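You operate a simulated robot arm through the tools that you are given. There is no shell and no other tool. Be economical: measure what you need, move in short steps, check, and stop when the job is done.

Carry out the task below with a simulated robot arm. There is one attempt and no reset: what you move stays moved.

Task
Cooking's done: flames out, pot covered, pan on the trivet, gas tap shut.
Fine: knobs off first, gas tap last. Keep clear of bare flame and boiling steam.

The check looks at the end state, three seconds after you hand in, the way a careful person would. Anything else that was tipped, shoved, dropped, spilled or broken makes it a failure.

Robot
A 7-joint arm with a two-finger parallel gripper, fixed in place. Base frame: the origin is at the foot of the arm, x ahead of it, y to its left, z up. Readings come in mm, rad, newtons and seconds.
With the tool pointing down near the work surface it reaches from about 100 to 880 mm from the base axis. Its first joint turns from -2.007 to 2.007 rad. Payload 3.91 kg.
Tool frame: the origin (TCP) lies between the finger pads and is the grasp point; the fingertips stand 30 mm ahead of it; z points along the fingers, y is the line along which they close. The gripper opens to 110 mm. The fingers are 20 mm wide and 10 mm thick; the gripper's body (48 by 112 mm) begins 55 mm behind the TCP.
Orientation is told as [roll, pitch, yaw] about the base's x, y, z axes, in that order, counted from this pose: with the fingers straight down and closing along the base's y, the tool's x points along the base's -x, its y along +y and its z along -z.

Tools
- The arm moves only by the tool move_arm. Its argument "rows" is a list of rows, each a list of 6 numbers: the shift along the tool's x, y, z in mm, then the turn, a rotation vector about the tool's x, y, z in degrees. In form: [[dx, dy, dz, ax, ay, az], ...]. A call has 1 to 20 rows; each row is the pose to reach, as a shift and turn from the pose commanded when the call began, along the tool's axes at that moment. "hand" is the closure, from 0 (fully open) to 1 (shut), set as the call begins (left out, the last holds). Each row takes 0.2 s and may step no farther than 50 mm and 0.15 rad from the row before; otherwise, or with a gripper value out of range, the whole call is refused. Where a pose cannot be reached the arm comes as near as it can. A force on the tool above 40 N (or 10 N above the force at the start of the call, whichever is more), or a blocked arm, ends the call early, and 0.2 s more pass. The fingers move at their own pace (about 153 mm/s each) and stop on an object; they squeeze with about 33 N. The grip force told is the motor's: it shows also when the fingers shut on nothing. Time passes only in rows, and 0.2 s behind the last, so rows that repeat a pose let the fingers close. The reply holds the time, the measured pose of the TCP, the force on the tool along the base axes, the opening and the grip force, in the units named above and with some noise, with the torque about the TCP (base axes, N m) and any sound that the robot's microphone picked up.
- Cameras (640 x 400 px; columns grow to the right, rows downward): "scene" is fixed at [50.2, 648.6, 1497.4]; the picture's right is [-0.69, -0.73, 0.00], its down [-0.33, 0.31, -0.89] and it looks along [0.65, -0.61, -0.45] (base axes); focal length 342 px, centre (320, 200). "wrist" rides on the gripper at [72, 17, -103] in the tool frame; the picture's right is [-0.23, 0.97, 0.00], its down [-0.76, -0.18, -0.62] and it looks along [-0.61, -0.14, 0.78] (tool axes); focal length 222 px, centre (320, 200). There is no depth. A picture from a camera that has moved, and an enlarged one, comes with that camera's place and axes in the base frame and with its lens.
- grab_frame(camera): a new picture of that camera. The clock stands still meanwhile.
- lift_body(by): slides the trunk up (or, below 0, down) by that many mm; the arm rides with it, the base frame stays. It gives what a move gives, with no picture.
- inspect(camera, box): a new picture of the part [left, top, right, bottom] of that camera's present view, enlarged. The clock stands still meanwhile.
- close_job(): hands the job in; it is judged then, once.

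Go step by step. Nothing tells you positions but the pictures and the camera data: compare them with the known pose of the tool, close in by small moves and look again before you grip or let go. The budget is 120 turns and 76 pictures, counting those below and the enlarged ones. Unless the task says otherwise, let go and move clear before handing in, and close with one line.

The tools are called after "Call:" as name(argument=value, ...) on one line, values as JSON. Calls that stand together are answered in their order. move_arm: Moves the arm, as the interface text tells. Its arguments: {"type":"object","properties":{"rows":{"type":"array","items":{"type":"array","items":{"type":"number"}}},"hand":{"type":"number"}},"required":["rows"]} The other tools are called the same way: lift_body (by) slides the trunk up or down; grab_frame (camera) takes a picture; inspect (camera, box) takes an enlarged picture of a part of a camera's view; close_job () hands the job in.

At the start:

```text
clock: 0.0
ee_pos: [550.4, -66.4, 1205.1]
tcp_rot: [0.0, 0.0, -0.001]
contact_force: [0.6, 0.4, -0.2]
torque: [-0.04, 0.03, 0.05]
opening: 109.9
grasp_force: 0.1
trunk travel left (down, up): [-850.0, 140.0]
```

scene: 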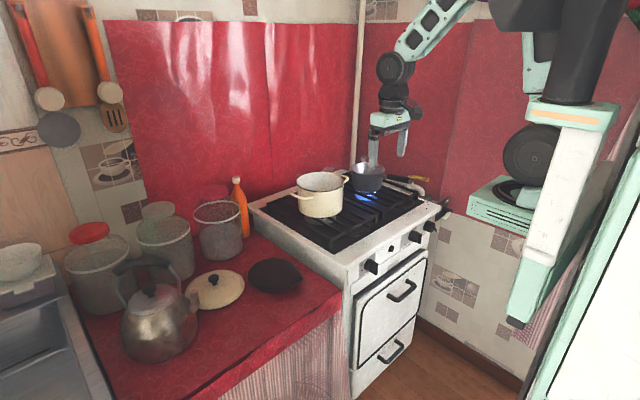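
wrist: 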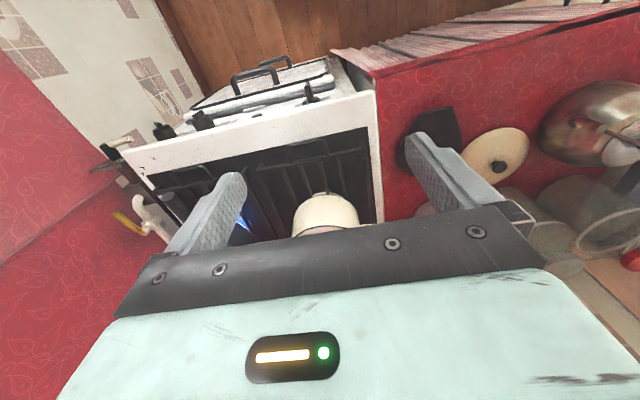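

I see a gas stove with a cream pot, a small dark pan over a blue flame, knobs on the stove front, a lid and dark trivet-like thing on the red counter, and a gas pipe with a yellow lever at the back. I'll enlarge the relevant regions first.

Call:
inspect(camera="scene", box=[250, 150, 450, 275])

Call:
inspect(camera="scene", box=[100, 190, 340, 340])

Call:
inspect(camera="wrist", box=[80, 50, 400, 250])

```text
3.20 times, centred on (350, 212) of scene
camera zoom: at [50.2, 648.6, 1497.4], right [-0.69, -0.73, 0.0], down [-0.33, 0.31, -0.89], along [0.65, -0.61, -0.45], focal length 1095 px, centre (224, 160)
```

zoom: 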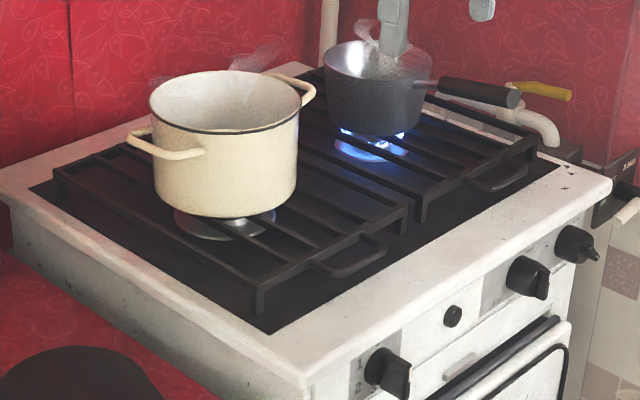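

```text
2.67 times, centred on (220, 265) of scene
camera zoom: at [50.2, 648.6, 1497.4], right [-0.69, -0.73, 0.0], down [-0.33, 0.31, -0.89], along [0.65, -0.61, -0.45], focal length 913 px, centre (587, 27)
```

zoom: 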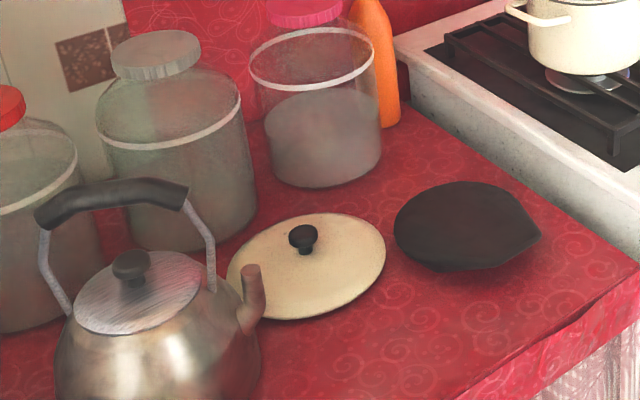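

```text
2.00 times, centred on (240, 150) of wrist
camera zoom: at [479.3, -50.3, 1309.3], right [0.23, 0.97, 0.0], down [0.76, -0.18, 0.62], along [0.61, -0.14, -0.78], focal length 444 px, centre (480, 300)
```

zoom: 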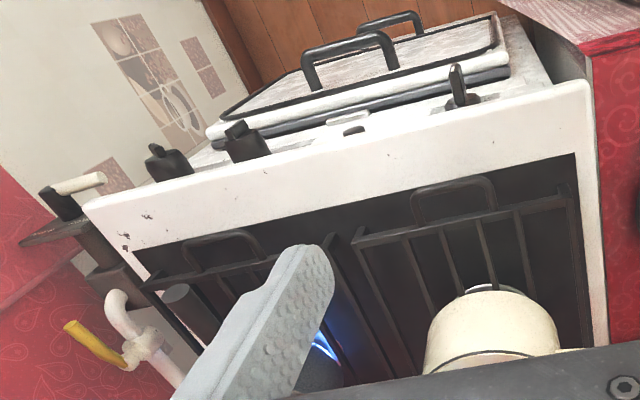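

The stove front faces the robot (about x≈580), with knobs at roughly z≈820. I'll back the hand off and drop a bit for a clear wrist view of the knobs and burners.

Call:
move_arm(rows=[[40, -10, 15, 0, 0, 0], [80, -20, 30, 0, 0, 0], [120, -30, 45, 0, 0, 0], [160, -40, 60, 0, 0, 0], [200, -50, 75, 0, 0, 0]])

Call:
grab_frame(camera="wrist")

Call:
grab_frame(camera="scene")

```text
clock: 1.2
ee_pos: [478.4, -102.9, 1180.7]
tcp_rot: [-0.001, 0.002, 0.002]
contact_force: [0.3, 0.3, -0.7]
torque: [0.01, 0.01, 0.01]
opening: 110.0
grasp_force: 0.0
out of reach, approached as far as the arm can: row 2, 3, 4, 5
trunk travel left (down, up): [-850.0, 140.0]
```

```text
70 pictures are left
camera wrist: at [407.1, -86.6, 1284.3], right [0.23, 0.97, 0.0], down [0.76, -0.18, 0.62], along [0.61, -0.14, -0.78], focal length 222 px, centre (320, 200)
```

wrist: 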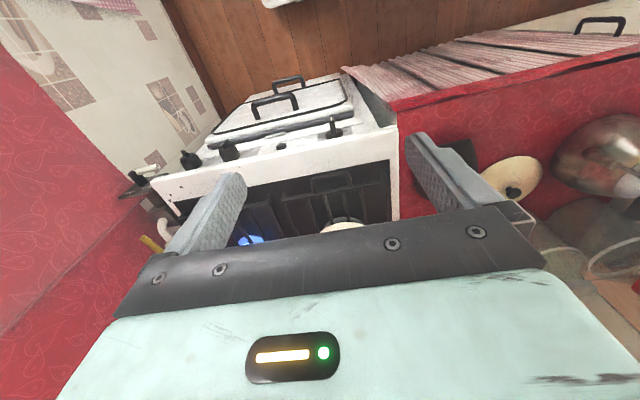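

```text
69 pictures are left
```

scene: 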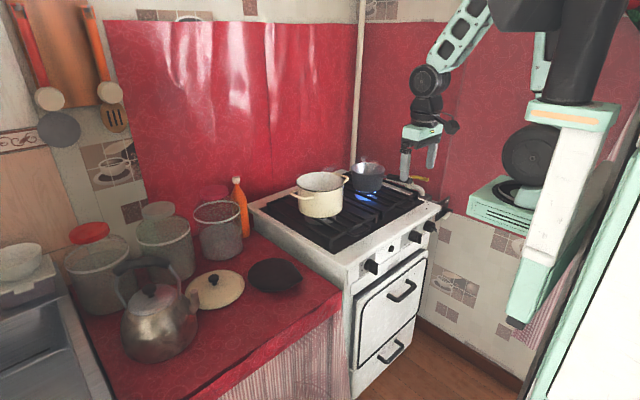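

The geometry is still rough: stove top about z≈850, lid knob about (861,328,816), trivet about (780,165). I'll lower the trunk for reach and a closer look.

Call:
lift_body(by=-120)

Call:
grab_frame(camera="wrist")

```text
clock: 2.7
ee_pos: [478.3, -103.8, 1059.4]
tcp_rot: [0.002, 0.002, 0.001]
contact_force: [-0.8, -0.5, -1.1]
torque: [-0.06, -0.03, -0.04]
opening: 110.0
grasp_force: 0.0
trunk travel left (down, up): [-730.0, 260.0]
```

```text
68 pictures are left
camera wrist: at [407.1, -87.1, 1164.4], right [0.23, 0.97, 0.0], down [0.76, -0.18, 0.62], along [0.61, -0.14, -0.78], focal length 222 px, centre (320, 200)
```

wrist: 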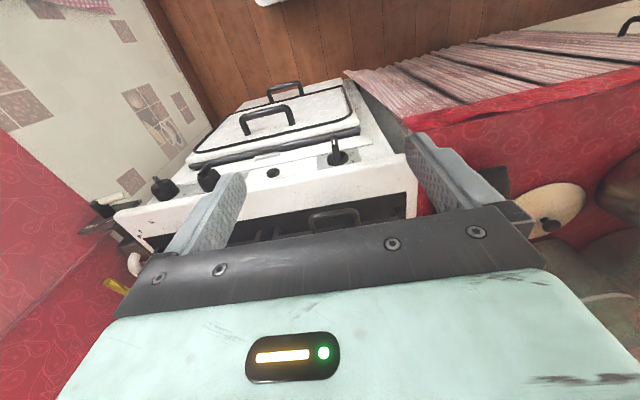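

I'll zoom on the knobs from both cameras to see their state and marks.

Call:
inspect(camera="scene", box=[350, 205, 450, 280])

Call:
inspect(camera="scene", box=[340, 155, 460, 230])

Call:
inspect(camera="wrist", box=[80, 120, 240, 220])

Call:
inspect(camera="wrist", box=[240, 100, 400, 200])

```text
5.33 times, centred on (400, 242) of scene
camera zoom: at [50.2, 648.6, 1497.4], right [-0.69, -0.73, 0.0], down [-0.33, 0.31, -0.89], along [0.65, -0.61, -0.45], focal length 1826 px, centre (-107, -27)
```

zoom: 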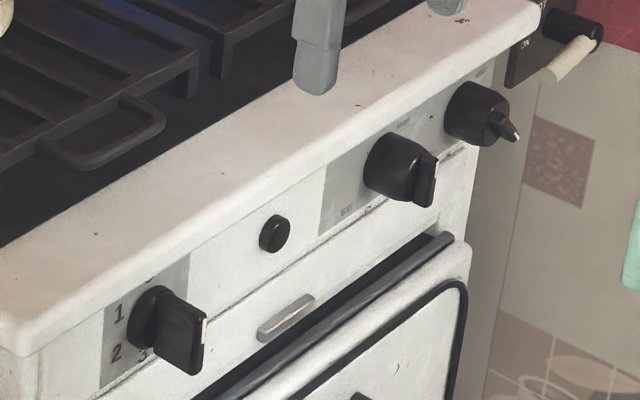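

```text
5.33 times, centred on (400, 192) of scene
camera zoom: at [50.2, 648.6, 1497.4], right [-0.69, -0.73, 0.0], down [-0.33, 0.31, -0.89], along [0.65, -0.61, -0.45], focal length 1826 px, centre (-107, 240)
```

zoom: 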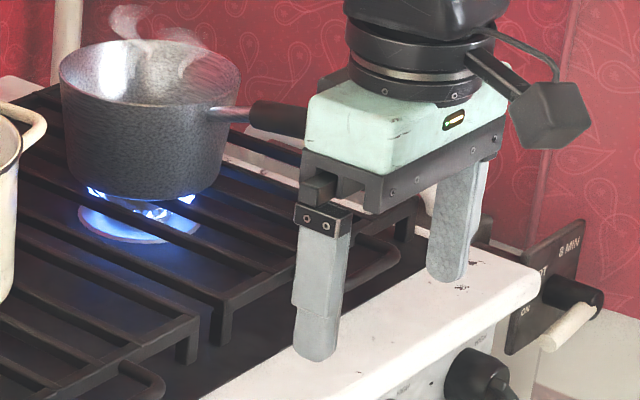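

```text
4.00 times, centred on (160, 170) of wrist
camera zoom: at [407.1, -87.1, 1164.4], right [0.23, 0.97, 0.0], down [0.76, -0.18, 0.62], along [0.61, -0.14, -0.78], focal length 888 px, centre (960, 320)
```

zoom: 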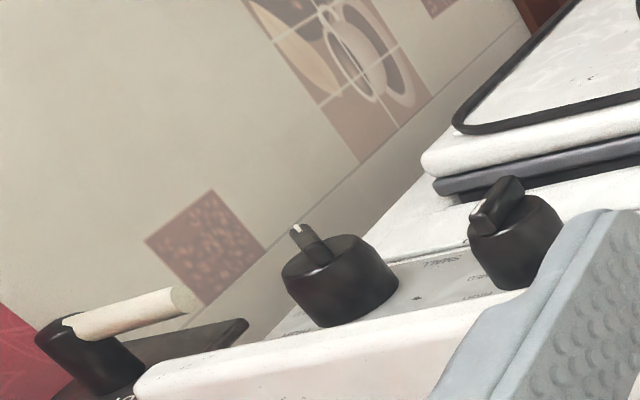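

```text
4.00 times, centred on (320, 150) of wrist
camera zoom: at [407.1, -87.1, 1164.4], right [0.23, 0.97, 0.0], down [0.76, -0.18, 0.62], along [0.61, -0.14, -0.78], focal length 888 px, centre (320, 400)
```

zoom: 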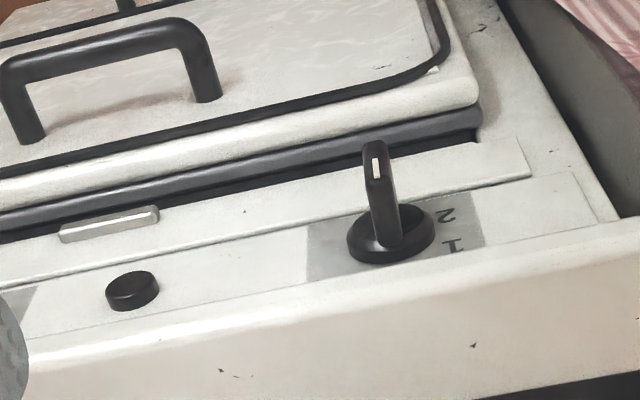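

The controls: a left knob (marks 1/2/3), a button, a middle knob and a right knob, plus a side box with a white handle and text. I'll pitch the hand so the wrist camera looks at the panel more directly.

Call:
move_arm(rows=[[10, 0, 0, 0, -8, 0], [20, 0, 0, 0, -16, 0], [30, 0, 0, 0, -24, 0], [40, 0, 0, 0, -32, 0], [50, 0, 0, 0, -40, 0], [60, 0, 0, 0, -48, 0]])

Call:
grab_frame(camera="wrist")

```text
clock: 4.1
ee_pos: [580.8, -55.5, 1195.3]
tcp_rot: [-0.001, -0.824, -0.002]
contact_force: [-0.2, -1.0, 0.2]
torque: [-0.02, 0.02, 0.04]
opening: 110.4
grasp_force: 0.0
out of reach, approached as far as the arm can: row 1, 2, 3, 4, 5, 6
trunk travel left (down, up): [-730.0, 260.0]
```

```text
63 pictures are left
camera wrist: at [455.2, -38.8, 1212.9], right [0.16, 0.97, 0.17], down [0.06, -0.18, 0.98], along [0.99, -0.14, -0.09], focal length 222 px, centre (320, 200)
```

wrist: 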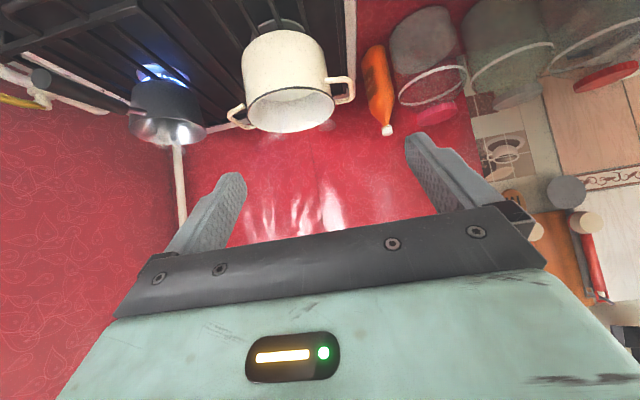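

Useful view: one flame under the pan, none evident under the pot. I'll try descending with this pitch to look at the panel.

Call:
move_arm(rows=[[29, 0, 13, 0, 0, 0], [58, 0, 26, 0, 0, 0], [87, 0, 39, 0, 0, 0], [115, 0, 52, 0, 0, 0], [143, 0, 65, 0, 0, 0]])

Call:
grab_frame(camera="scene")

```text
clock: 5.3
ee_pos: [625.1, -13.0, 1080.3]
tcp_rot: [0.0, -0.836, -0.003]
contact_force: [-0.5, 0.9, -0.3]
torque: [0.04, -0.01, 0.05]
opening: 110.3
grasp_force: 0.1
out of reach, approached as far as the arm can: row 1, 2, 3, 4, 5
trunk travel left (down, up): [-730.0, 260.0]
```

```text
62 pictures are left
```

scene: 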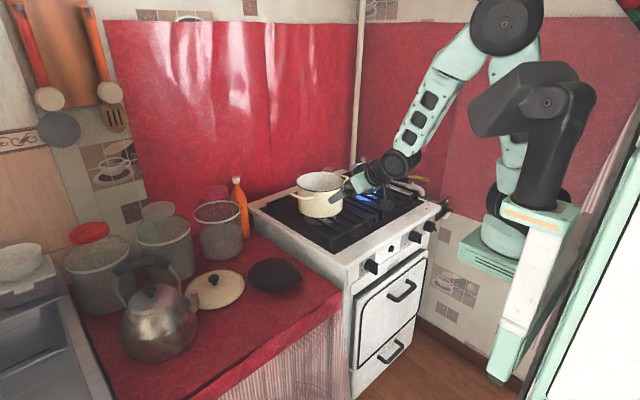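

The arm can't get low and near at this trunk height. I'll raise and retract the hand, then drop the trunk further so the arm works from a lower shoulder.

Call:
move_arm(rows=[[-9, -10, -35, 0, 0, 0], [-18, -20, -70, 0, 0, 0], [-27, -30, -105, 0, 0, 0], [-36, -40, -140, 0, 0, 0], [-44, -50, -175, 0, 0, 0]])

Call:
lift_body(by=-200)

Call:
grab_frame(camera="wrist")

```text
clock: 6.5
ee_pos: [584.1, -33.3, 1184.5]
tcp_rot: [-0.003, -0.842, 0.001]
contact_force: [-0.1, -0.2, -0.8]
torque: [0.0, -0.01, -0.01]
opening: 110.0
grasp_force: 0.1
out of reach, approached as far as the arm can: row 1, 2, 3, 4, 5
trunk travel left (down, up): [-730.0, 260.0]
```

```text
clock: 8.7
ee_pos: [585.4, -32.7, 982.6]
tcp_rot: [-0.001, -0.844, 0.001]
contact_force: [0.3, 0.2, -0.6]
torque: [-0.01, -0.02, 0.02]
opening: 110.1
grasp_force: 0.1
trunk travel left (down, up): [-530.0, 460.0]
```

```text
61 pictures are left
camera wrist: at [459.8, -16.0, 998.5], right [0.15, 0.97, 0.17], down [0.04, -0.18, 0.98], along [0.99, -0.14, -0.07], focal length 222 px, centre (320, 200)
```

wrist: 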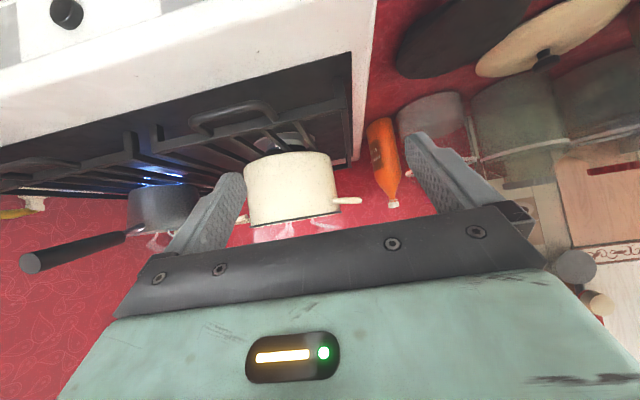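

Now I get a consistent map: grate z≈890, pot centre ≈(874,-127) with rim z≈1002, pan centre ≈(844,-370) with handle toward (705,-461,975). I'll retract and lower to view the knob panel.

Call:
move_arm(rows=[[20, -10, -22, 0, 0, 0], [40, -20, -45, 0, 0, 0], [60, -30, -67, 0, 0, 0], [80, -40, -90, 0, 0, 0], [100, -50, -112, 0, 0, 0]])

Call:
lift_body(by=-80)

Call:
grab_frame(camera="wrist")

```text
clock: 9.9
ee_pos: [585.4, -32.3, 983.4]
tcp_rot: [-0.001, -0.841, 0.001]
contact_force: [-0.4, 0.5, -0.2]
torque: [0.05, -0.01, -0.01]
opening: 110.1
grasp_force: 0.1
out of reach, approached as far as the arm can: row 1, 2, 3, 4, 5
trunk travel left (down, up): [-530.0, 460.0]
```

```text
clock: 11.0
ee_pos: [584.5, -31.8, 903.4]
tcp_rot: [-0.003, -0.844, 0.0]
contact_force: [-0.3, 0.2, -0.8]
torque: [0.0, 0.02, 0.01]
opening: 110.2
grasp_force: 0.0
trunk travel left (down, up): [-450.0, 540.0]
```

```text
60 pictures are left
camera wrist: at [459.8, -16.0, 918.4], right [0.15, 0.97, 0.17], down [0.04, -0.18, 0.98], along [0.99, -0.14, -0.07], focal length 222 px, centre (320, 200)
```

wrist: 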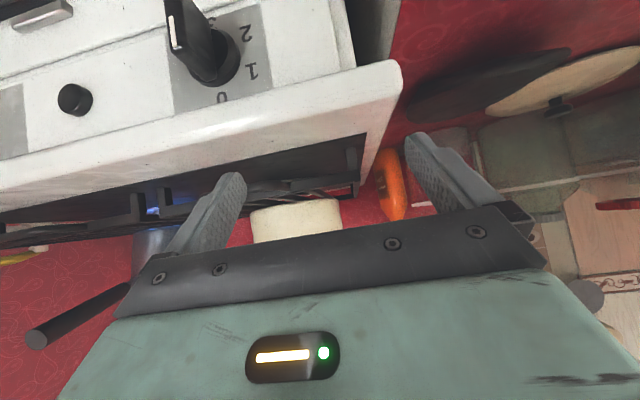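

The left knob has a 0–3 scale. Enlarging to read it.

Call:
inspect(camera="wrist", box=[130, 0, 290, 110])

Call:
inspect(camera="scene", box=[350, 240, 398, 280])

Call:
inspect(camera="scene", box=[400, 190, 464, 246])

```text
3.64 times, centred on (210, 55) of wrist
camera zoom: at [459.8, -16.0, 918.4], right [0.15, 0.97, 0.17], down [0.04, -0.18, 0.98], along [0.99, -0.14, -0.07], focal length 808 px, centre (720, 727)
```

zoom: 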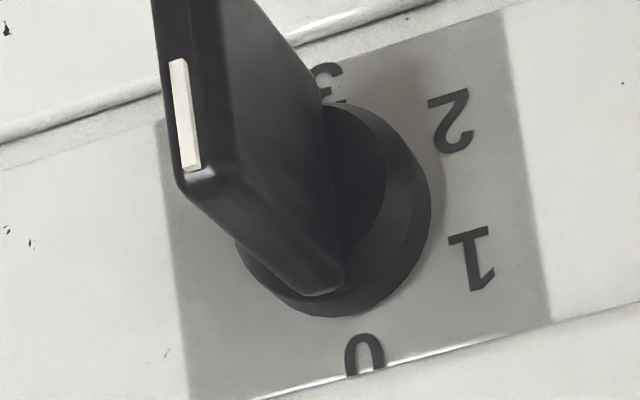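

```text
10.00 times, centred on (374, 260) of scene
camera zoom: at [50.2, 648.6, 1497.4], right [-0.69, -0.73, 0.0], down [-0.33, 0.31, -0.89], along [0.65, -0.61, -0.45], focal length 3423 px, centre (-220, -400)
```

zoom: 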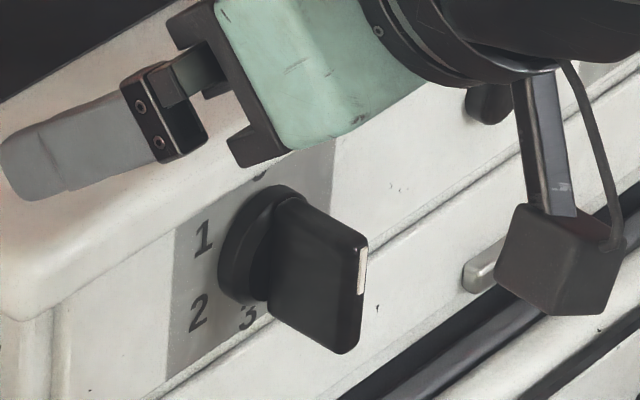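

```text
7.14 times, centred on (432, 218) of scene
camera zoom: at [50.2, 648.6, 1497.4], right [-0.69, -0.73, 0.0], down [-0.33, 0.31, -0.89], along [0.65, -0.61, -0.45], focal length 2445 px, centre (-480, 71)
```

zoom: 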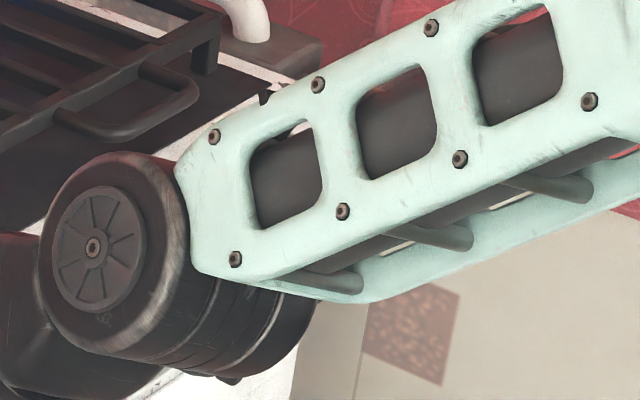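

Left knob's white mark points up to 0, so it's already off. I'll slide right to see the middle and right knobs.

Call:
move_arm(rows=[[0, -45, -5, 0, 0, 0], [0, -90, -10, 0, 0, 0], [5, -135, -20, 0, 0, 0], [10, -180, -30, 0, 0, 0], [15, -225, -40, 0, 0, 0], [20, -270, -50, 0, 0, 0]])

Call:
grab_frame(camera="wrist")

```text
clock: 12.4
ee_pos: [535.2, -302.5, 919.9]
tcp_rot: [-0.003, -0.841, 0.001]
contact_force: [-0.4, 0.0, -0.8]
torque: [-0.02, 0.02, 0.02]
opening: 110.1
grasp_force: 0.0
out of reach, approached as far as the arm can: row 1, 2, 3, 4
trunk travel left (down, up): [-450.0, 540.0]
```

```text
56 pictures are left
camera wrist: at [410.0, -285.3, 936.6], right [0.15, 0.97, 0.17], down [0.04, -0.17, 0.98], along [0.99, -0.14, -0.07], focal length 222 px, centre (320, 200)
```

wrist: 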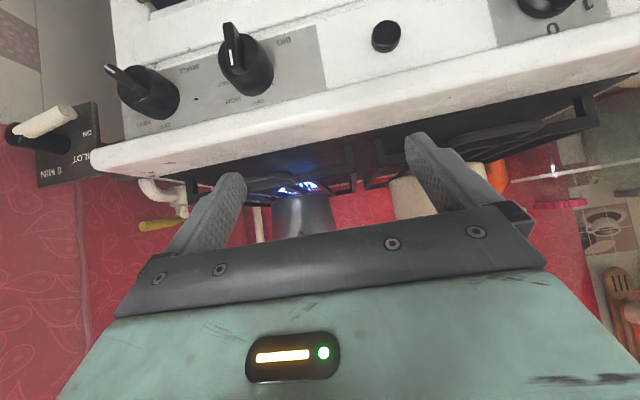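

Call:
inspect(camera="wrist", box=[90, 10, 330, 160])

Call:
inspect(camera="wrist", box=[0, 80, 200, 240])

```text
2.67 times, centred on (210, 85) of wrist
camera zoom: at [410.0, -285.3, 936.6], right [0.15, 0.97, 0.17], down [0.04, -0.17, 0.98], along [0.99, -0.14, -0.07], focal length 592 px, centre (613, 507)
```

zoom: 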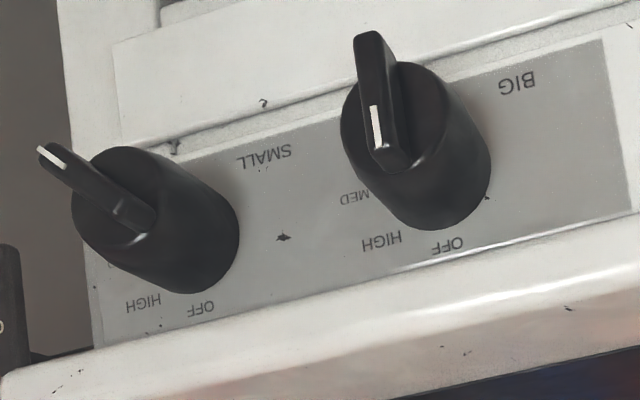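

```text
2.50 times, centred on (100, 160) of wrist
camera zoom: at [410.0, -285.3, 936.6], right [0.15, 0.97, 0.17], down [0.04, -0.17, 0.98], along [0.99, -0.14, -0.07], focal length 555 px, centre (870, 300)
```

zoom: 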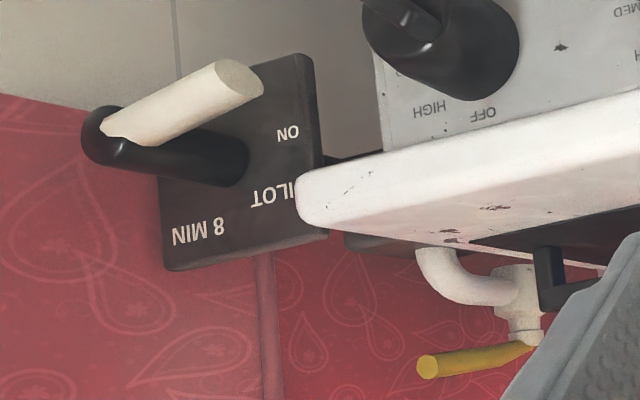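

Reading: BIG and the 0–3 knob are at OFF; SMALL (far right) is pointing to LOW, about 130° clockwise of OFF, feeding the pan's flame. The wall lever "8 MIN/PILOT/ON" is a separate heater, which I'll leave alone. Next I level the hand to face the SMALL knob at about (577,-436,812).

Call:
move_arm(rows=[[12, -20, 0, 0, -7, 0], [24, -40, 2, 0, -14, 0], [40, -60, 4, 0, -21, 0], [56, -80, 6, 0, -28, 0], [72, -105, 8, 0, -35, 0], [84, -120, 10, 0, -42, 0], [96, -134, 12, 0, -42, 0]])

Call:
grab_frame(camera="scene")

```text
clock: 14.0
ee_pos: [478.0, -437.4, 842.1]
tcp_rot: [-2.935, -1.563, 2.935]
contact_force: [-0.1, 0.3, -1.1]
torque: [-0.02, -0.05, 0.02]
opening: 110.3
grasp_force: 0.0
out of reach, approached as far as the arm can: row 3
trunk travel left (down, up): [-450.0, 540.0]
```

```text
53 pictures are left
```

scene: 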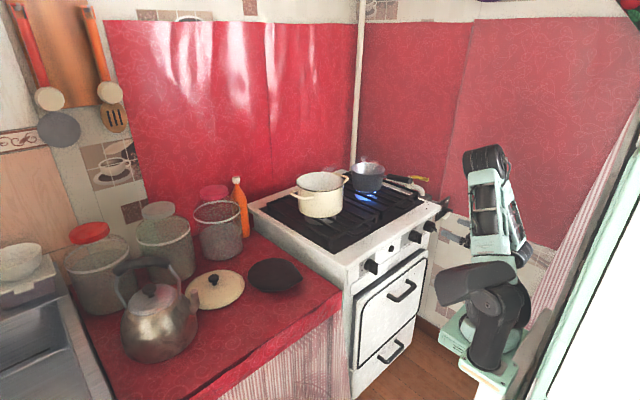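

The hand is level facing the panel. Now roll to match the blade and look.

Call:
move_arm(rows=[[0, 0, 0, 0, 0, -8], [0, 0, 0, 0, 0, -16], [0, 0, 0, 0, 0, -24], [0, 0, 0, 0, 0, -32], [0, 0, 0, 0, 0, -40]])

Call:
grab_frame(camera="wrist")

```text
clock: 15.2
ee_pos: [573.1, -473.4, 927.8]
tcp_rot: [-1.56, -0.884, 1.551]
contact_force: [0.1, -1.0, 0.5]
torque: [0.01, 0.02, 0.01]
opening: 110.0
grasp_force: 0.0
out of reach, approached as far as the arm can: row 1, 2, 3, 4, 5
trunk travel left (down, up): [-450.0, 540.0]
```

```text
52 pictures are left
camera wrist: at [469.5, -505.2, 862.0], right [0.01, 0.9, -0.44], down [-0.61, 0.35, 0.71], along [0.79, 0.27, 0.55], focal length 222 px, centre (320, 200)
```

wrist: 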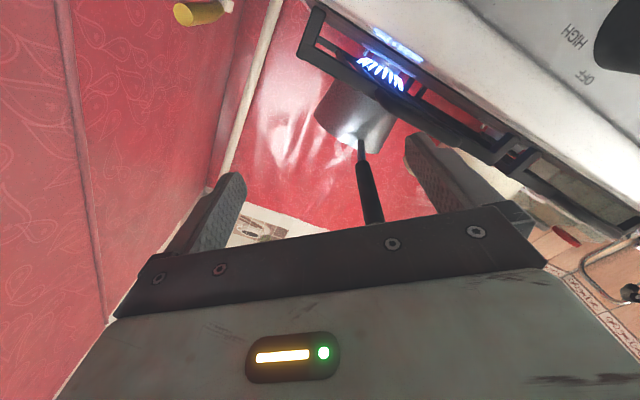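

That roll direction is near a joint limit and pushed the position off. I'll retract and try rolling the other way (an equivalent grip 180° around), checking position.

Call:
move_arm(rows=[[0, 0, -15, 0, 0, 8], [0, 0, -30, 0, 0, 16], [0, 0, -50, 0, 0, 24], [0, 0, -70, 0, 0, 32], [0, 0, -85, 0, 0, 40], [0, 0, -85, 0, 0, 48], [0, 0, -85, 0, 0, 56], [0, 0, -85, 0, 0, 64], [0, 0, -85, 0, 0, 72], [0, 0, -85, 0, 0, 80], [0, 0, -85, 0, 0, 85]])

```text
clock: 17.6
ee_pos: [491.1, -473.5, 926.1]
tcp_rot: [1.578, -0.787, -1.575]
contact_force: [0.5, -0.1, 0.9]
torque: [0.0, 0.02, -0.04]
opening: 109.9
grasp_force: 0.0
trunk travel left (down, up): [-450.0, 540.0]
```

Good, no limit that way. Continuing the roll to about 130°.

Call:
move_arm(rows=[[0, 0, 0, 0, 0, 8], [0, 0, 0, 0, 0, 16], [0, 0, 0, 0, 0, 24], [0, 0, 0, 0, 0, 32], [0, 0, 0, 0, 0, 40], [0, 0, 0, 0, 0, 48], [0, 0, 0, 0, 0, 56], [0, 0, 0, 0, 0, 64], [0, 0, 0, 0, 0, 72], [0, 0, 0, 0, 0, 80], [0, 0, 0, 0, 0, 88]])

Call:
grab_frame(camera="wrist")

```text
clock: 20.0
ee_pos: [490.1, -472.6, 926.4]
tcp_rot: [1.576, 0.753, -1.569]
contact_force: [0.4, 0.0, 0.8]
torque: [-0.01, 0.0, 0.03]
opening: 110.2
grasp_force: 0.1
trunk travel left (down, up): [-450.0, 540.0]
```

```text
51 pictures are left
camera wrist: at [386.9, -431.6, 988.4], right [0.0, -0.83, 0.56], down [-0.62, -0.43, -0.65], along [0.78, -0.35, -0.51], focal length 222 px, centre (320, 200)
```

wrist: 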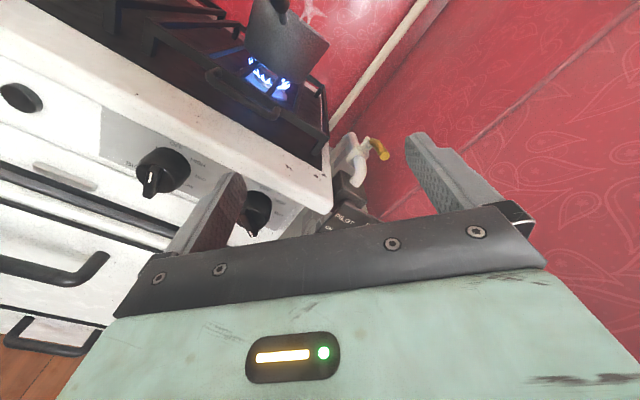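

Roll succeeded. Now slide down in front of the SMALL knob, staying back at x≈490.

Call:
move_arm(rows=[[-17, -36, 0, 0, 0, 0], [-34, -72, 0, 0, 0, 0], [-52, -108, 0, 0, 0, 0]])

Call:
grab_frame(camera="wrist")

Call:
inspect(camera="scene", box=[390, 190, 470, 250])

```text
clock: 20.8
ee_pos: [490.4, -435.8, 811.3]
tcp_rot: [1.577, 0.749, -1.568]
contact_force: [-0.1, -0.3, -0.4]
torque: [-0.03, 0.01, 0.01]
opening: 110.1
grasp_force: 0.1
trunk travel left (down, up): [-450.0, 540.0]
```

```text
50 pictures are left
camera wrist: at [387.8, -394.8, 873.3], right [0.0, -0.83, 0.56], down [-0.62, -0.44, -0.65], along [0.78, -0.35, -0.51], focal length 222 px, centre (320, 200)
```

wrist: 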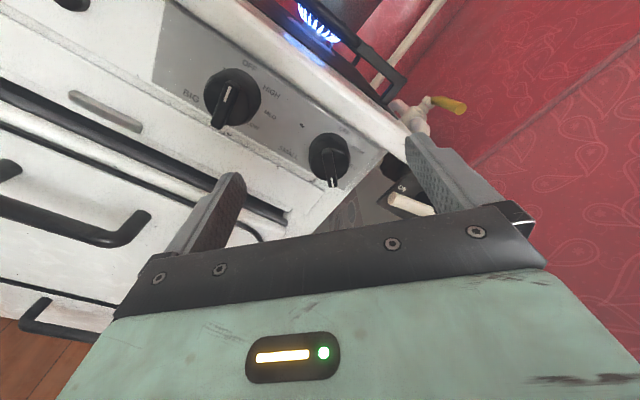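

```text
6.67 times, centred on (430, 220) of scene
camera zoom: at [50.2, 648.6, 1497.4], right [-0.69, -0.73, 0.0], down [-0.33, 0.31, -0.89], along [0.65, -0.61, -0.45], focal length 2282 px, centre (-413, 67)
```

zoom: 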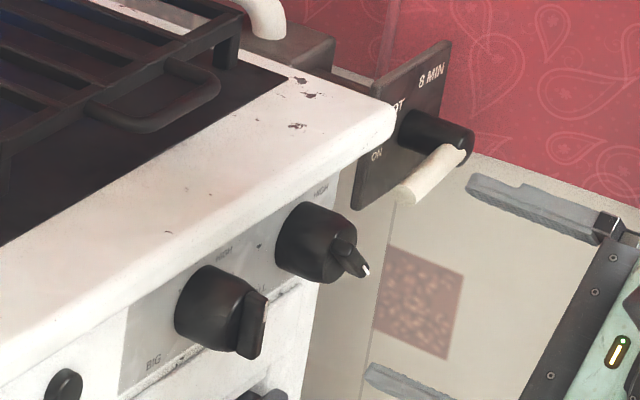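

Refined: SMALL knob axis at about y≈-458, z≈797, blade tip at x≈568. I'll centre on it, then check the blade angle.

Call:
move_arm(rows=[[-13, 2, 8, 0, 0, 0], [-26, 5, 15, 0, 0, 0]])

Call:
inspect(camera="wrist", box=[200, 80, 440, 230])

```text
clock: 21.4
ee_pos: [506.5, -459.2, 797.5]
tcp_rot: [1.578, 0.75, -1.567]
contact_force: [-0.4, 0.6, -0.2]
torque: [-0.02, 0.0, -0.01]
opening: 110.1
grasp_force: 0.0
trunk travel left (down, up): [-450.0, 540.0]
```

```text
2.67 times, centred on (320, 155) of wrist
camera zoom: at [402.9, -418.1, 859.7], right [0.0, -0.83, 0.56], down [-0.62, -0.44, -0.65], along [0.78, -0.35, -0.51], focal length 592 px, centre (320, 320)
```

zoom: 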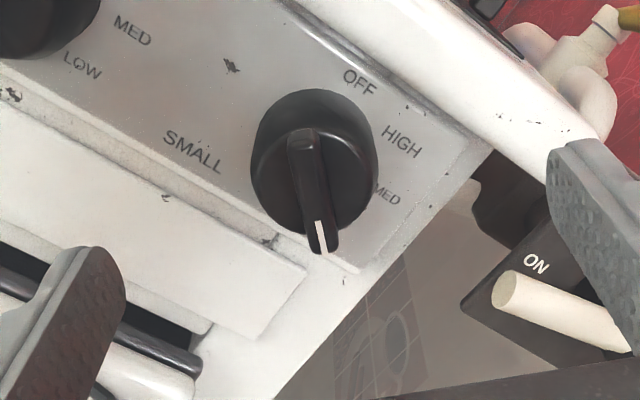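

Blade is nicely between the fingers and aligned. I'll narrow the fingers and advance to straddle the blade.

Call:
move_arm(rows=[[0, 0, 0, 0, 0, 0], [0, 0, 15, 0, 0, 0], [0, 0, 30, 0, 0, 0], [0, 0, 42, 0, 0, 0]], hand=0.6)

Call:
inspect(camera="wrist", box=[200, 80, 440, 230])

Call:
inspect(camera="scene", box=[390, 190, 470, 250])

```text
clock: 22.4
ee_pos: [547.3, -459.8, 798.0]
tcp_rot: [1.577, 0.749, -1.569]
contact_force: [-0.7, -0.1, 0.9]
torque: [-0.02, 0.02, 0.02]
opening: 44.1
grasp_force: 0.1
trunk travel left (down, up): [-450.0, 540.0]
```

```text
2.67 times, centred on (320, 155) of wrist
camera zoom: at [444.7, -418.3, 859.9], right [0.0, -0.83, 0.56], down [-0.62, -0.44, -0.65], along [0.78, -0.35, -0.51], focal length 592 px, centre (320, 320)
```

zoom: 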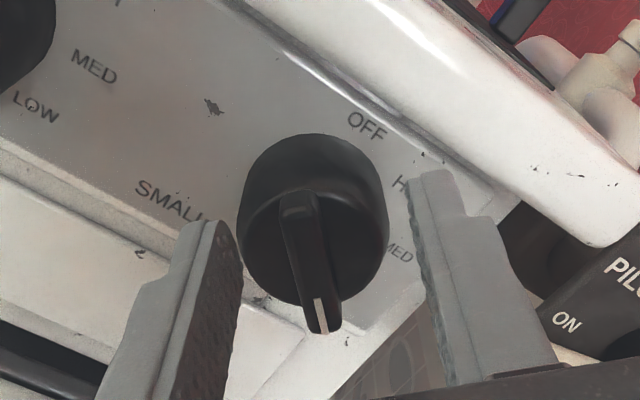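

```text
6.67 times, centred on (430, 220) of scene
camera zoom: at [50.2, 648.6, 1497.4], right [-0.69, -0.73, 0.0], down [-0.33, 0.31, -0.89], along [0.65, -0.61, -0.45], focal length 2282 px, centre (-413, 67)
```

zoom: 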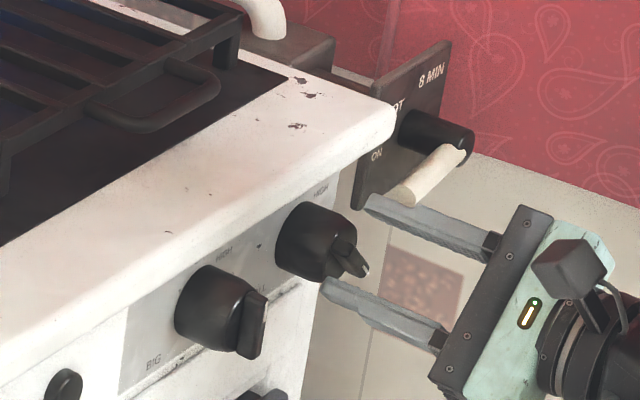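

Close. Small corrections: roll −8°, shift ~5 mm toward the mark end, forward 5 mm, then close.

Call:
move_arm(rows=[[-3, -2, 2, 0, 0, -4], [-5, -3, 5, 0, 0, -8]])

Call:
move_arm(rows=[[0, 0, 0, 0, 0, 0], [0, 0, 0, 0, 0, 0]], hand=1)

Call:
inspect(camera="wrist", box=[200, 80, 440, 230])

```text
clock: 23.0
ee_pos: [553.3, -461.0, 793.5]
tcp_rot: [1.575, 0.609, -1.57]
contact_force: [0.0, 0.2, -1.2]
torque: [0.0, -0.01, 0.0]
opening: 44.3
grasp_force: 0.1
trunk travel left (down, up): [-450.0, 540.0]
```

```text
clock: 23.6
ee_pos: [552.0, -461.1, 790.4]
tcp_rot: [1.571, 0.615, -1.571]
contact_force: [-12.7, 14.7, -20.2]
torque: [0.17, 0.54, 0.21]
opening: 10.0
grasp_force: 44.8
trunk travel left (down, up): [-450.0, 540.0]
```

```text
2.67 times, centred on (320, 155) of wrist
camera zoom: at [449.3, -410.9, 846.5], right [0.0, -0.75, 0.67], down [-0.62, -0.52, -0.58], along [0.78, -0.41, -0.47], focal length 592 px, centre (320, 320)
```

zoom: 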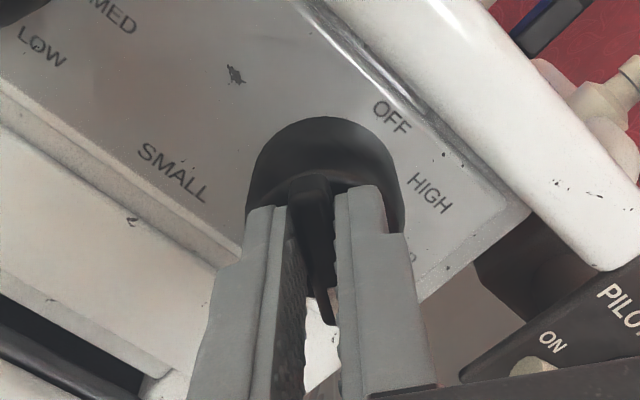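

Gripped at 10 mm (the blade). I'll relax the side load slightly and turn counter-clockwise (toward OFF) in stages.

Call:
move_arm(rows=[[0, -3, 0, 0, 0, 0], [0, -3, 0, 0, 0, -7], [0, -3, 0, 0, 0, -14], [0, -3, 0, 0, 0, -21], [0, -3, 0, 0, 0, -28]])

Call:
inspect(camera="wrist", box=[200, 80, 440, 230])

```text
clock: 24.8
ee_pos: [552.2, -459.5, 788.6]
tcp_rot: [1.567, 0.172, -1.572]
contact_force: [-4.6, -0.5, -4.4]
torque: [0.03, -0.19, 0.84]
opening: 9.7
grasp_force: 44.7
trunk travel left (down, up): [-450.0, 540.0]
stopped in row 5: the force on the tool passed its limit at 41 N (the readings are from after the stop); the commanded pose is now the measured one
```

```text
2.67 times, centred on (320, 155) of wrist
camera zoom: at [449.4, -390.8, 818.0], right [0.0, -0.39, 0.92], down [-0.62, -0.72, -0.3], along [0.78, -0.57, -0.25], focal length 592 px, centre (320, 320)
```

zoom: 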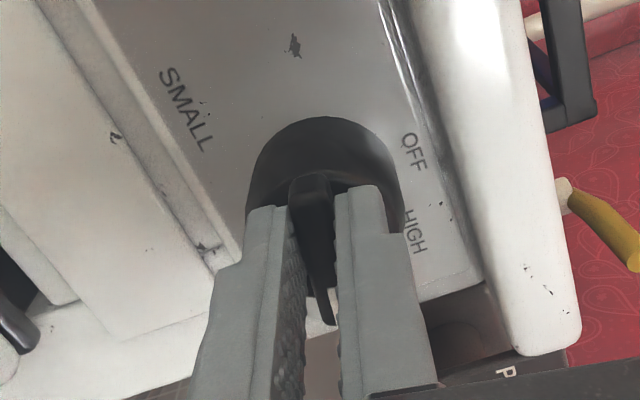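

The knob is following. Continuing in stages.

Call:
move_arm(rows=[[0, 0, 0, 0, 0, -6], [0, 0, 0, 0, 0, -12], [0, 0, 0, 0, 0, -18], [0, 0, 0, 0, 0, -24], [0, 0, 0, 0, 0, -30]])

```text
clock: 26.0
ee_pos: [552.5, -459.4, 786.0]
tcp_rot: [1.562, -0.349, -1.568]
contact_force: [-9.0, 4.9, -36.6]
torque: [0.22, -0.01, -0.95]
opening: 10.0
grasp_force: 44.8
trunk travel left (down, up): [-450.0, 540.0]
```

Rotation proceeds; a downward load says the true axis is a few mm lower, so I'll shift down while turning.

Call:
move_arm(rows=[[2, -5, 0, 0, 0, 0], [2, -5, 0, 0, 0, -7], [2, -5, 0, 0, 0, -14], [2, -5, 0, 0, 0, -21], [2, -5, 0, 0, 0, -28]])

```text
clock: 27.2
ee_pos: [552.1, -461.1, 783.2]
tcp_rot: [1.569, -0.843, -1.575]
contact_force: [-8.3, -12.8, -14.7]
torque: [0.09, 0.43, 0.04]
opening: 9.6
grasp_force: 44.5
trunk travel left (down, up): [-450.0, 540.0]
```

About 83° turned. Continuing with a tiny centering shift.

Call:
move_arm(rows=[[1, -3, 0, 0, 0, 0], [1, -3, 0, 0, 0, -7], [1, -3, 0, 0, 0, -14], [1, -3, 0, 0, 0, -21], [1, -3, 0, 0, 0, -28]])

Call:
grab_frame(camera="wrist")

```text
clock: 28.4
ee_pos: [552.7, -463.0, 782.0]
tcp_rot: [1.58, -1.333, -1.584]
contact_force: [-2.5, -31.7, 8.3]
torque: [0.19, -0.58, -0.42]
opening: 9.7
grasp_force: 45.0
trunk travel left (down, up): [-450.0, 540.0]
```

```text
43 pictures are left
camera wrist: at [449.6, -429.6, 714.9], right [0.0, 0.89, 0.45], down [-0.63, -0.35, 0.7], along [0.78, -0.28, 0.56], focal length 222 px, centre (320, 200)
```

wrist: 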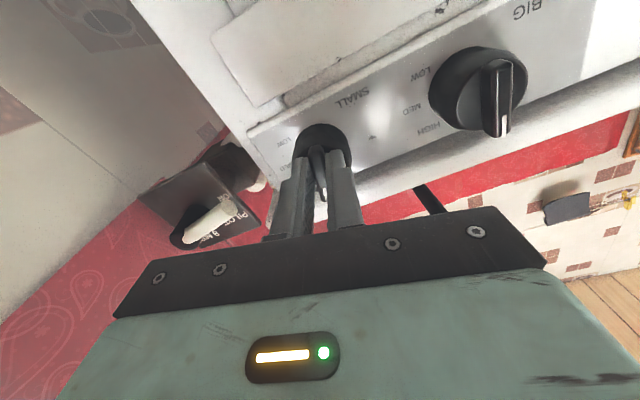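

Nearly there; flame not visible from this angle. Finish the last ~15°.

Call:
move_arm(rows=[[-1, -4, 0, 0, 0, 0], [-1, -4, 0, 0, 0, -5], [-1, -4, 0, 0, 0, -10], [-1, -4, 0, 0, 0, -15]])

Call:
grab_frame(camera="scene")

```text
clock: 29.4
ee_pos: [552.2, -465.3, 781.5]
tcp_rot: [-1.623, -1.552, 1.62]
contact_force: [-3.3, -18.7, 16.9]
torque: [0.95, -0.62, -0.44]
opening: 10.0
grasp_force: 45.6
trunk travel left (down, up): [-450.0, 540.0]
```

```text
42 pictures are left
```

scene: 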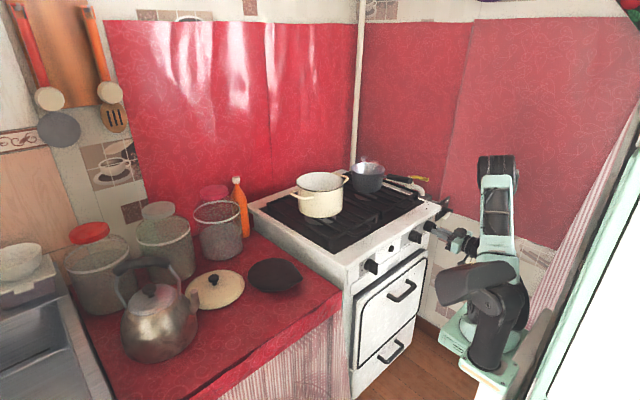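

The flame is gone and axis torque rose, so it's at the OFF stop. Release and back off to verify.

Call:
move_arm(rows=[[0, 0, 0, 0, 0, 0], [0, 0, 0, 0, 0, 0], [0, 0, -20, 0, 0, 0], [0, 0, -45, 0, 0, 0], [0, 0, -70, 0, 0, 0]], hand=0.6)

Call:
inspect(camera="scene", box=[340, 150, 460, 240])

Call:
inspect(camera="wrist", box=[200, 50, 520, 250])

```text
clock: 30.6
ee_pos: [482.4, -463.7, 780.1]
tcp_rot: [-1.503, -1.553, 1.502]
contact_force: [0.2, -0.5, 0.3]
torque: [-0.04, -0.01, 0.0]
opening: 43.9
grasp_force: 0.0
trunk travel left (down, up): [-450.0, 540.0]
```

```text
4.44 times, centred on (400, 195) of scene
camera zoom: at [50.2, 648.6, 1497.4], right [-0.69, -0.73, 0.0], down [-0.33, 0.31, -0.89], along [0.65, -0.61, -0.45], focal length 1521 px, centre (-36, 222)
```

zoom: 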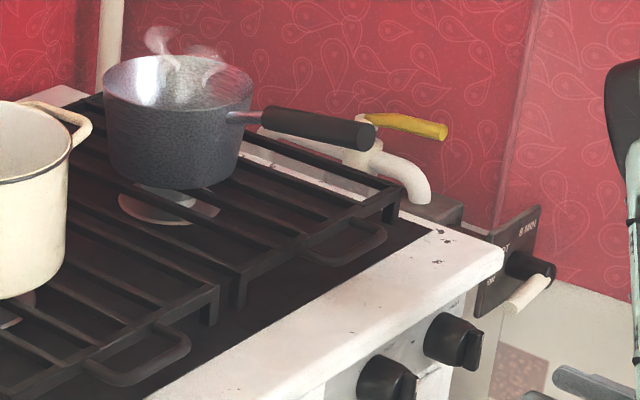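

```text
2.00 times, centred on (360, 150) of wrist
camera zoom: at [379.0, -448.3, 708.1], right [0.0, 0.98, 0.21], down [-0.62, -0.16, 0.77], along [0.78, -0.13, 0.61], focal length 444 px, centre (240, 300)
```

zoom: 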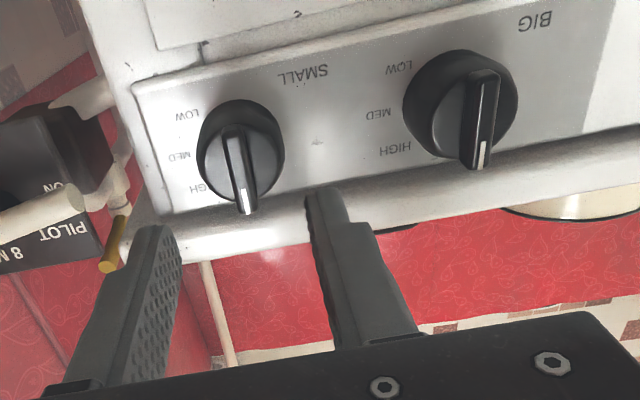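

All three knobs now read OFF and the flame is out. Next is the lid; I'll check the pot for steam and look at lid, trivet and tap close up.

Call:
inspect(camera="scene", box=[270, 130, 400, 225])

Call:
inspect(camera="scene", box=[175, 245, 310, 325])

```text
4.21 times, centred on (335, 178) of scene
camera zoom: at [50.2, 648.6, 1497.4], right [-0.69, -0.73, 0.0], down [-0.33, 0.31, -0.89], along [0.65, -0.61, -0.45], focal length 1441 px, centre (257, 295)
```

zoom: 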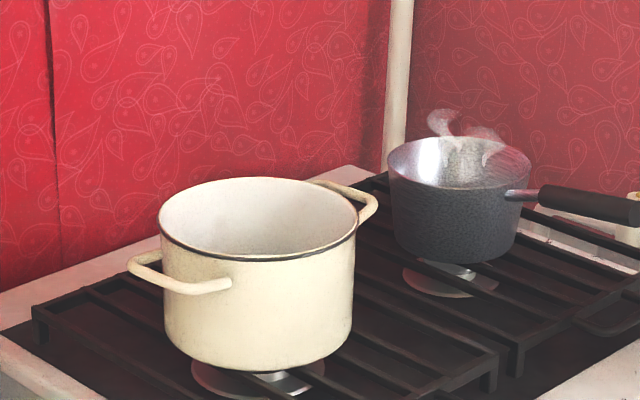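

```text
4.74 times, centred on (242, 285) of scene
camera zoom: at [50.2, 648.6, 1497.4], right [-0.69, -0.73, 0.0], down [-0.33, 0.31, -0.89], along [0.65, -0.61, -0.45], focal length 1623 px, centre (687, -203)
```

zoom: 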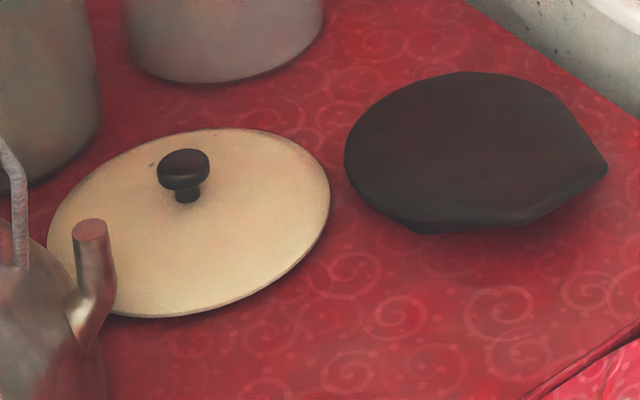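

Pot shows no steam; only the pan steams. The kettle spout is near/over the lid edge, so I'll look at the lid from above. Raising the trunk, then swinging left while returning the tool to vertical.

Call:
lift_body(by=270)

Call:
move_arm(rows=[[0, 40, 5, 0, 8, 0], [0, 80, 10, 0, 16, 0], [0, 120, 20, 0, 24, 0], [0, 160, 30, 0, 32, 0], [0, 200, 40, 0, 40, 0], [0, 240, 50, 0, 48, 0], [0, 280, 60, 0, 56, 0], [0, 320, 70, 0, 64, 0], [0, 360, 80, 0, 72, 0], [0, 400, 90, 0, 80, 0], [0, 440, 100, 0, 88, 0], [0, 480, 110, 0, 90, 0], [0, 520, 120, 0, 90, 0], [0, 560, 130, 0, 90, 0], [0, 600, 140, 0, 90, 0]], hand=0)

```text
clock: 33.4
ee_pos: [481.6, -463.4, 1050.0]
tcp_rot: [-1.524, -1.553, 1.525]
contact_force: [-0.4, 0.5, 0.7]
torque: [0.0, 0.0, -0.04]
opening: 44.0
grasp_force: 0.2
trunk travel left (down, up): [-720.0, 270.0]
```

```text
clock: 36.6
ee_pos: [622.7, 134.2, 1037.6]
tcp_rot: [-0.022, 0.003, -0.001]
contact_force: [-0.1, -0.1, 0.1]
torque: [0.02, -0.04, 0.0]
opening: 110.1
grasp_force: 0.0
out of reach, approached as far as the arm can: row 2, 3, 4, 5, 6, 7, 8
trunk travel left (down, up): [-720.0, 270.0]
```

Back to tool-down. Moving over toward the lid for a look.

Call:
move_arm(rows=[[-35, 40, 0, 0, 0, 0], [-70, 75, 0, 0, 0, 0], [-105, 110, 0, 0, 0, 0], [-130, 145, 0, 0, 0, 0]])

Call:
grab_frame(camera="wrist")

```text
refused: row 1 steps farther than a row can; nothing moved
```

```text
37 pictures are left
camera wrist: at [549.9, 154.2, 1141.6], right [0.23, 0.97, -0.02], down [0.76, -0.17, 0.63], along [0.61, -0.16, -0.78], focal length 222 px, centre (320, 200)
```

wrist: 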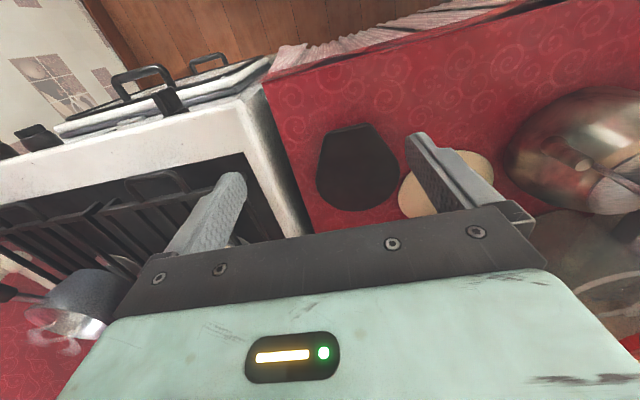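

Trivet centre confirmed at about (777,165). Moving nearer the lid in smaller rows.

Call:
move_arm(rows=[[-25, 35, 0, 0, 0, 0], [-50, 70, 0, 0, 0, 0], [-75, 105, 0, 0, 0, 0], [-100, 140, 0, 0, 0, 0], [-120, 165, 20, 0, 0, 0]])

Call:
grab_frame(camera="wrist")

```text
clock: 37.8
ee_pos: [742.4, 301.5, 1014.2]
tcp_rot: [-0.021, 0.0, -0.001]
contact_force: [0.9, -0.8, 0.1]
torque: [0.0, 0.0, 0.01]
opening: 109.9
grasp_force: 0.0
trunk travel left (down, up): [-720.0, 270.0]
```

```text
36 pictures are left
camera wrist: at [670.6, 319.3, 1118.2], right [0.23, 0.97, -0.02], down [0.76, -0.17, 0.63], along [0.61, -0.16, -0.78], focal length 222 px, centre (320, 200)
```

wrist: 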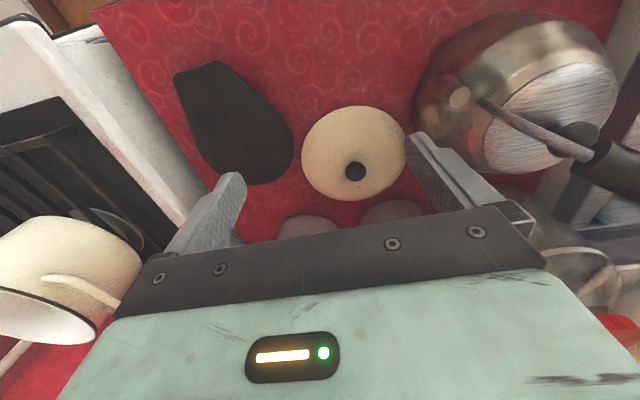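

Knob top at about (866,324,818), r≈925 so I need to tilt the tool outward. The kettle spout tip (752,426,902) leaves room. First yaw toward the lid and tilt 25°.

Call:
move_arm(rows=[[0, 0, 0, -1.2, 0, 0], [0, 0, 0, -1.2, 0, -7], [0, 0, 0, -1.2, 0, -14], [0, 0, 0, -1.2, 0, -20.5]])

Call:
move_arm(rows=[[0, 0, 0, 0, -8, 0], [0, 0, 0, 0, -16, 0], [0, 0, 0, 0, -25, 0]])

```text
clock: 38.8
ee_pos: [742.6, 300.3, 1014.7]
tcp_rot: [0.003, 0.004, 0.358]
contact_force: [0.7, -0.3, -0.4]
torque: [-0.01, 0.0, -0.01]
opening: 109.7
grasp_force: 0.0
trunk travel left (down, up): [-720.0, 270.0]
```

```text
refused: row 3 steps farther than a row can; nothing moved
```

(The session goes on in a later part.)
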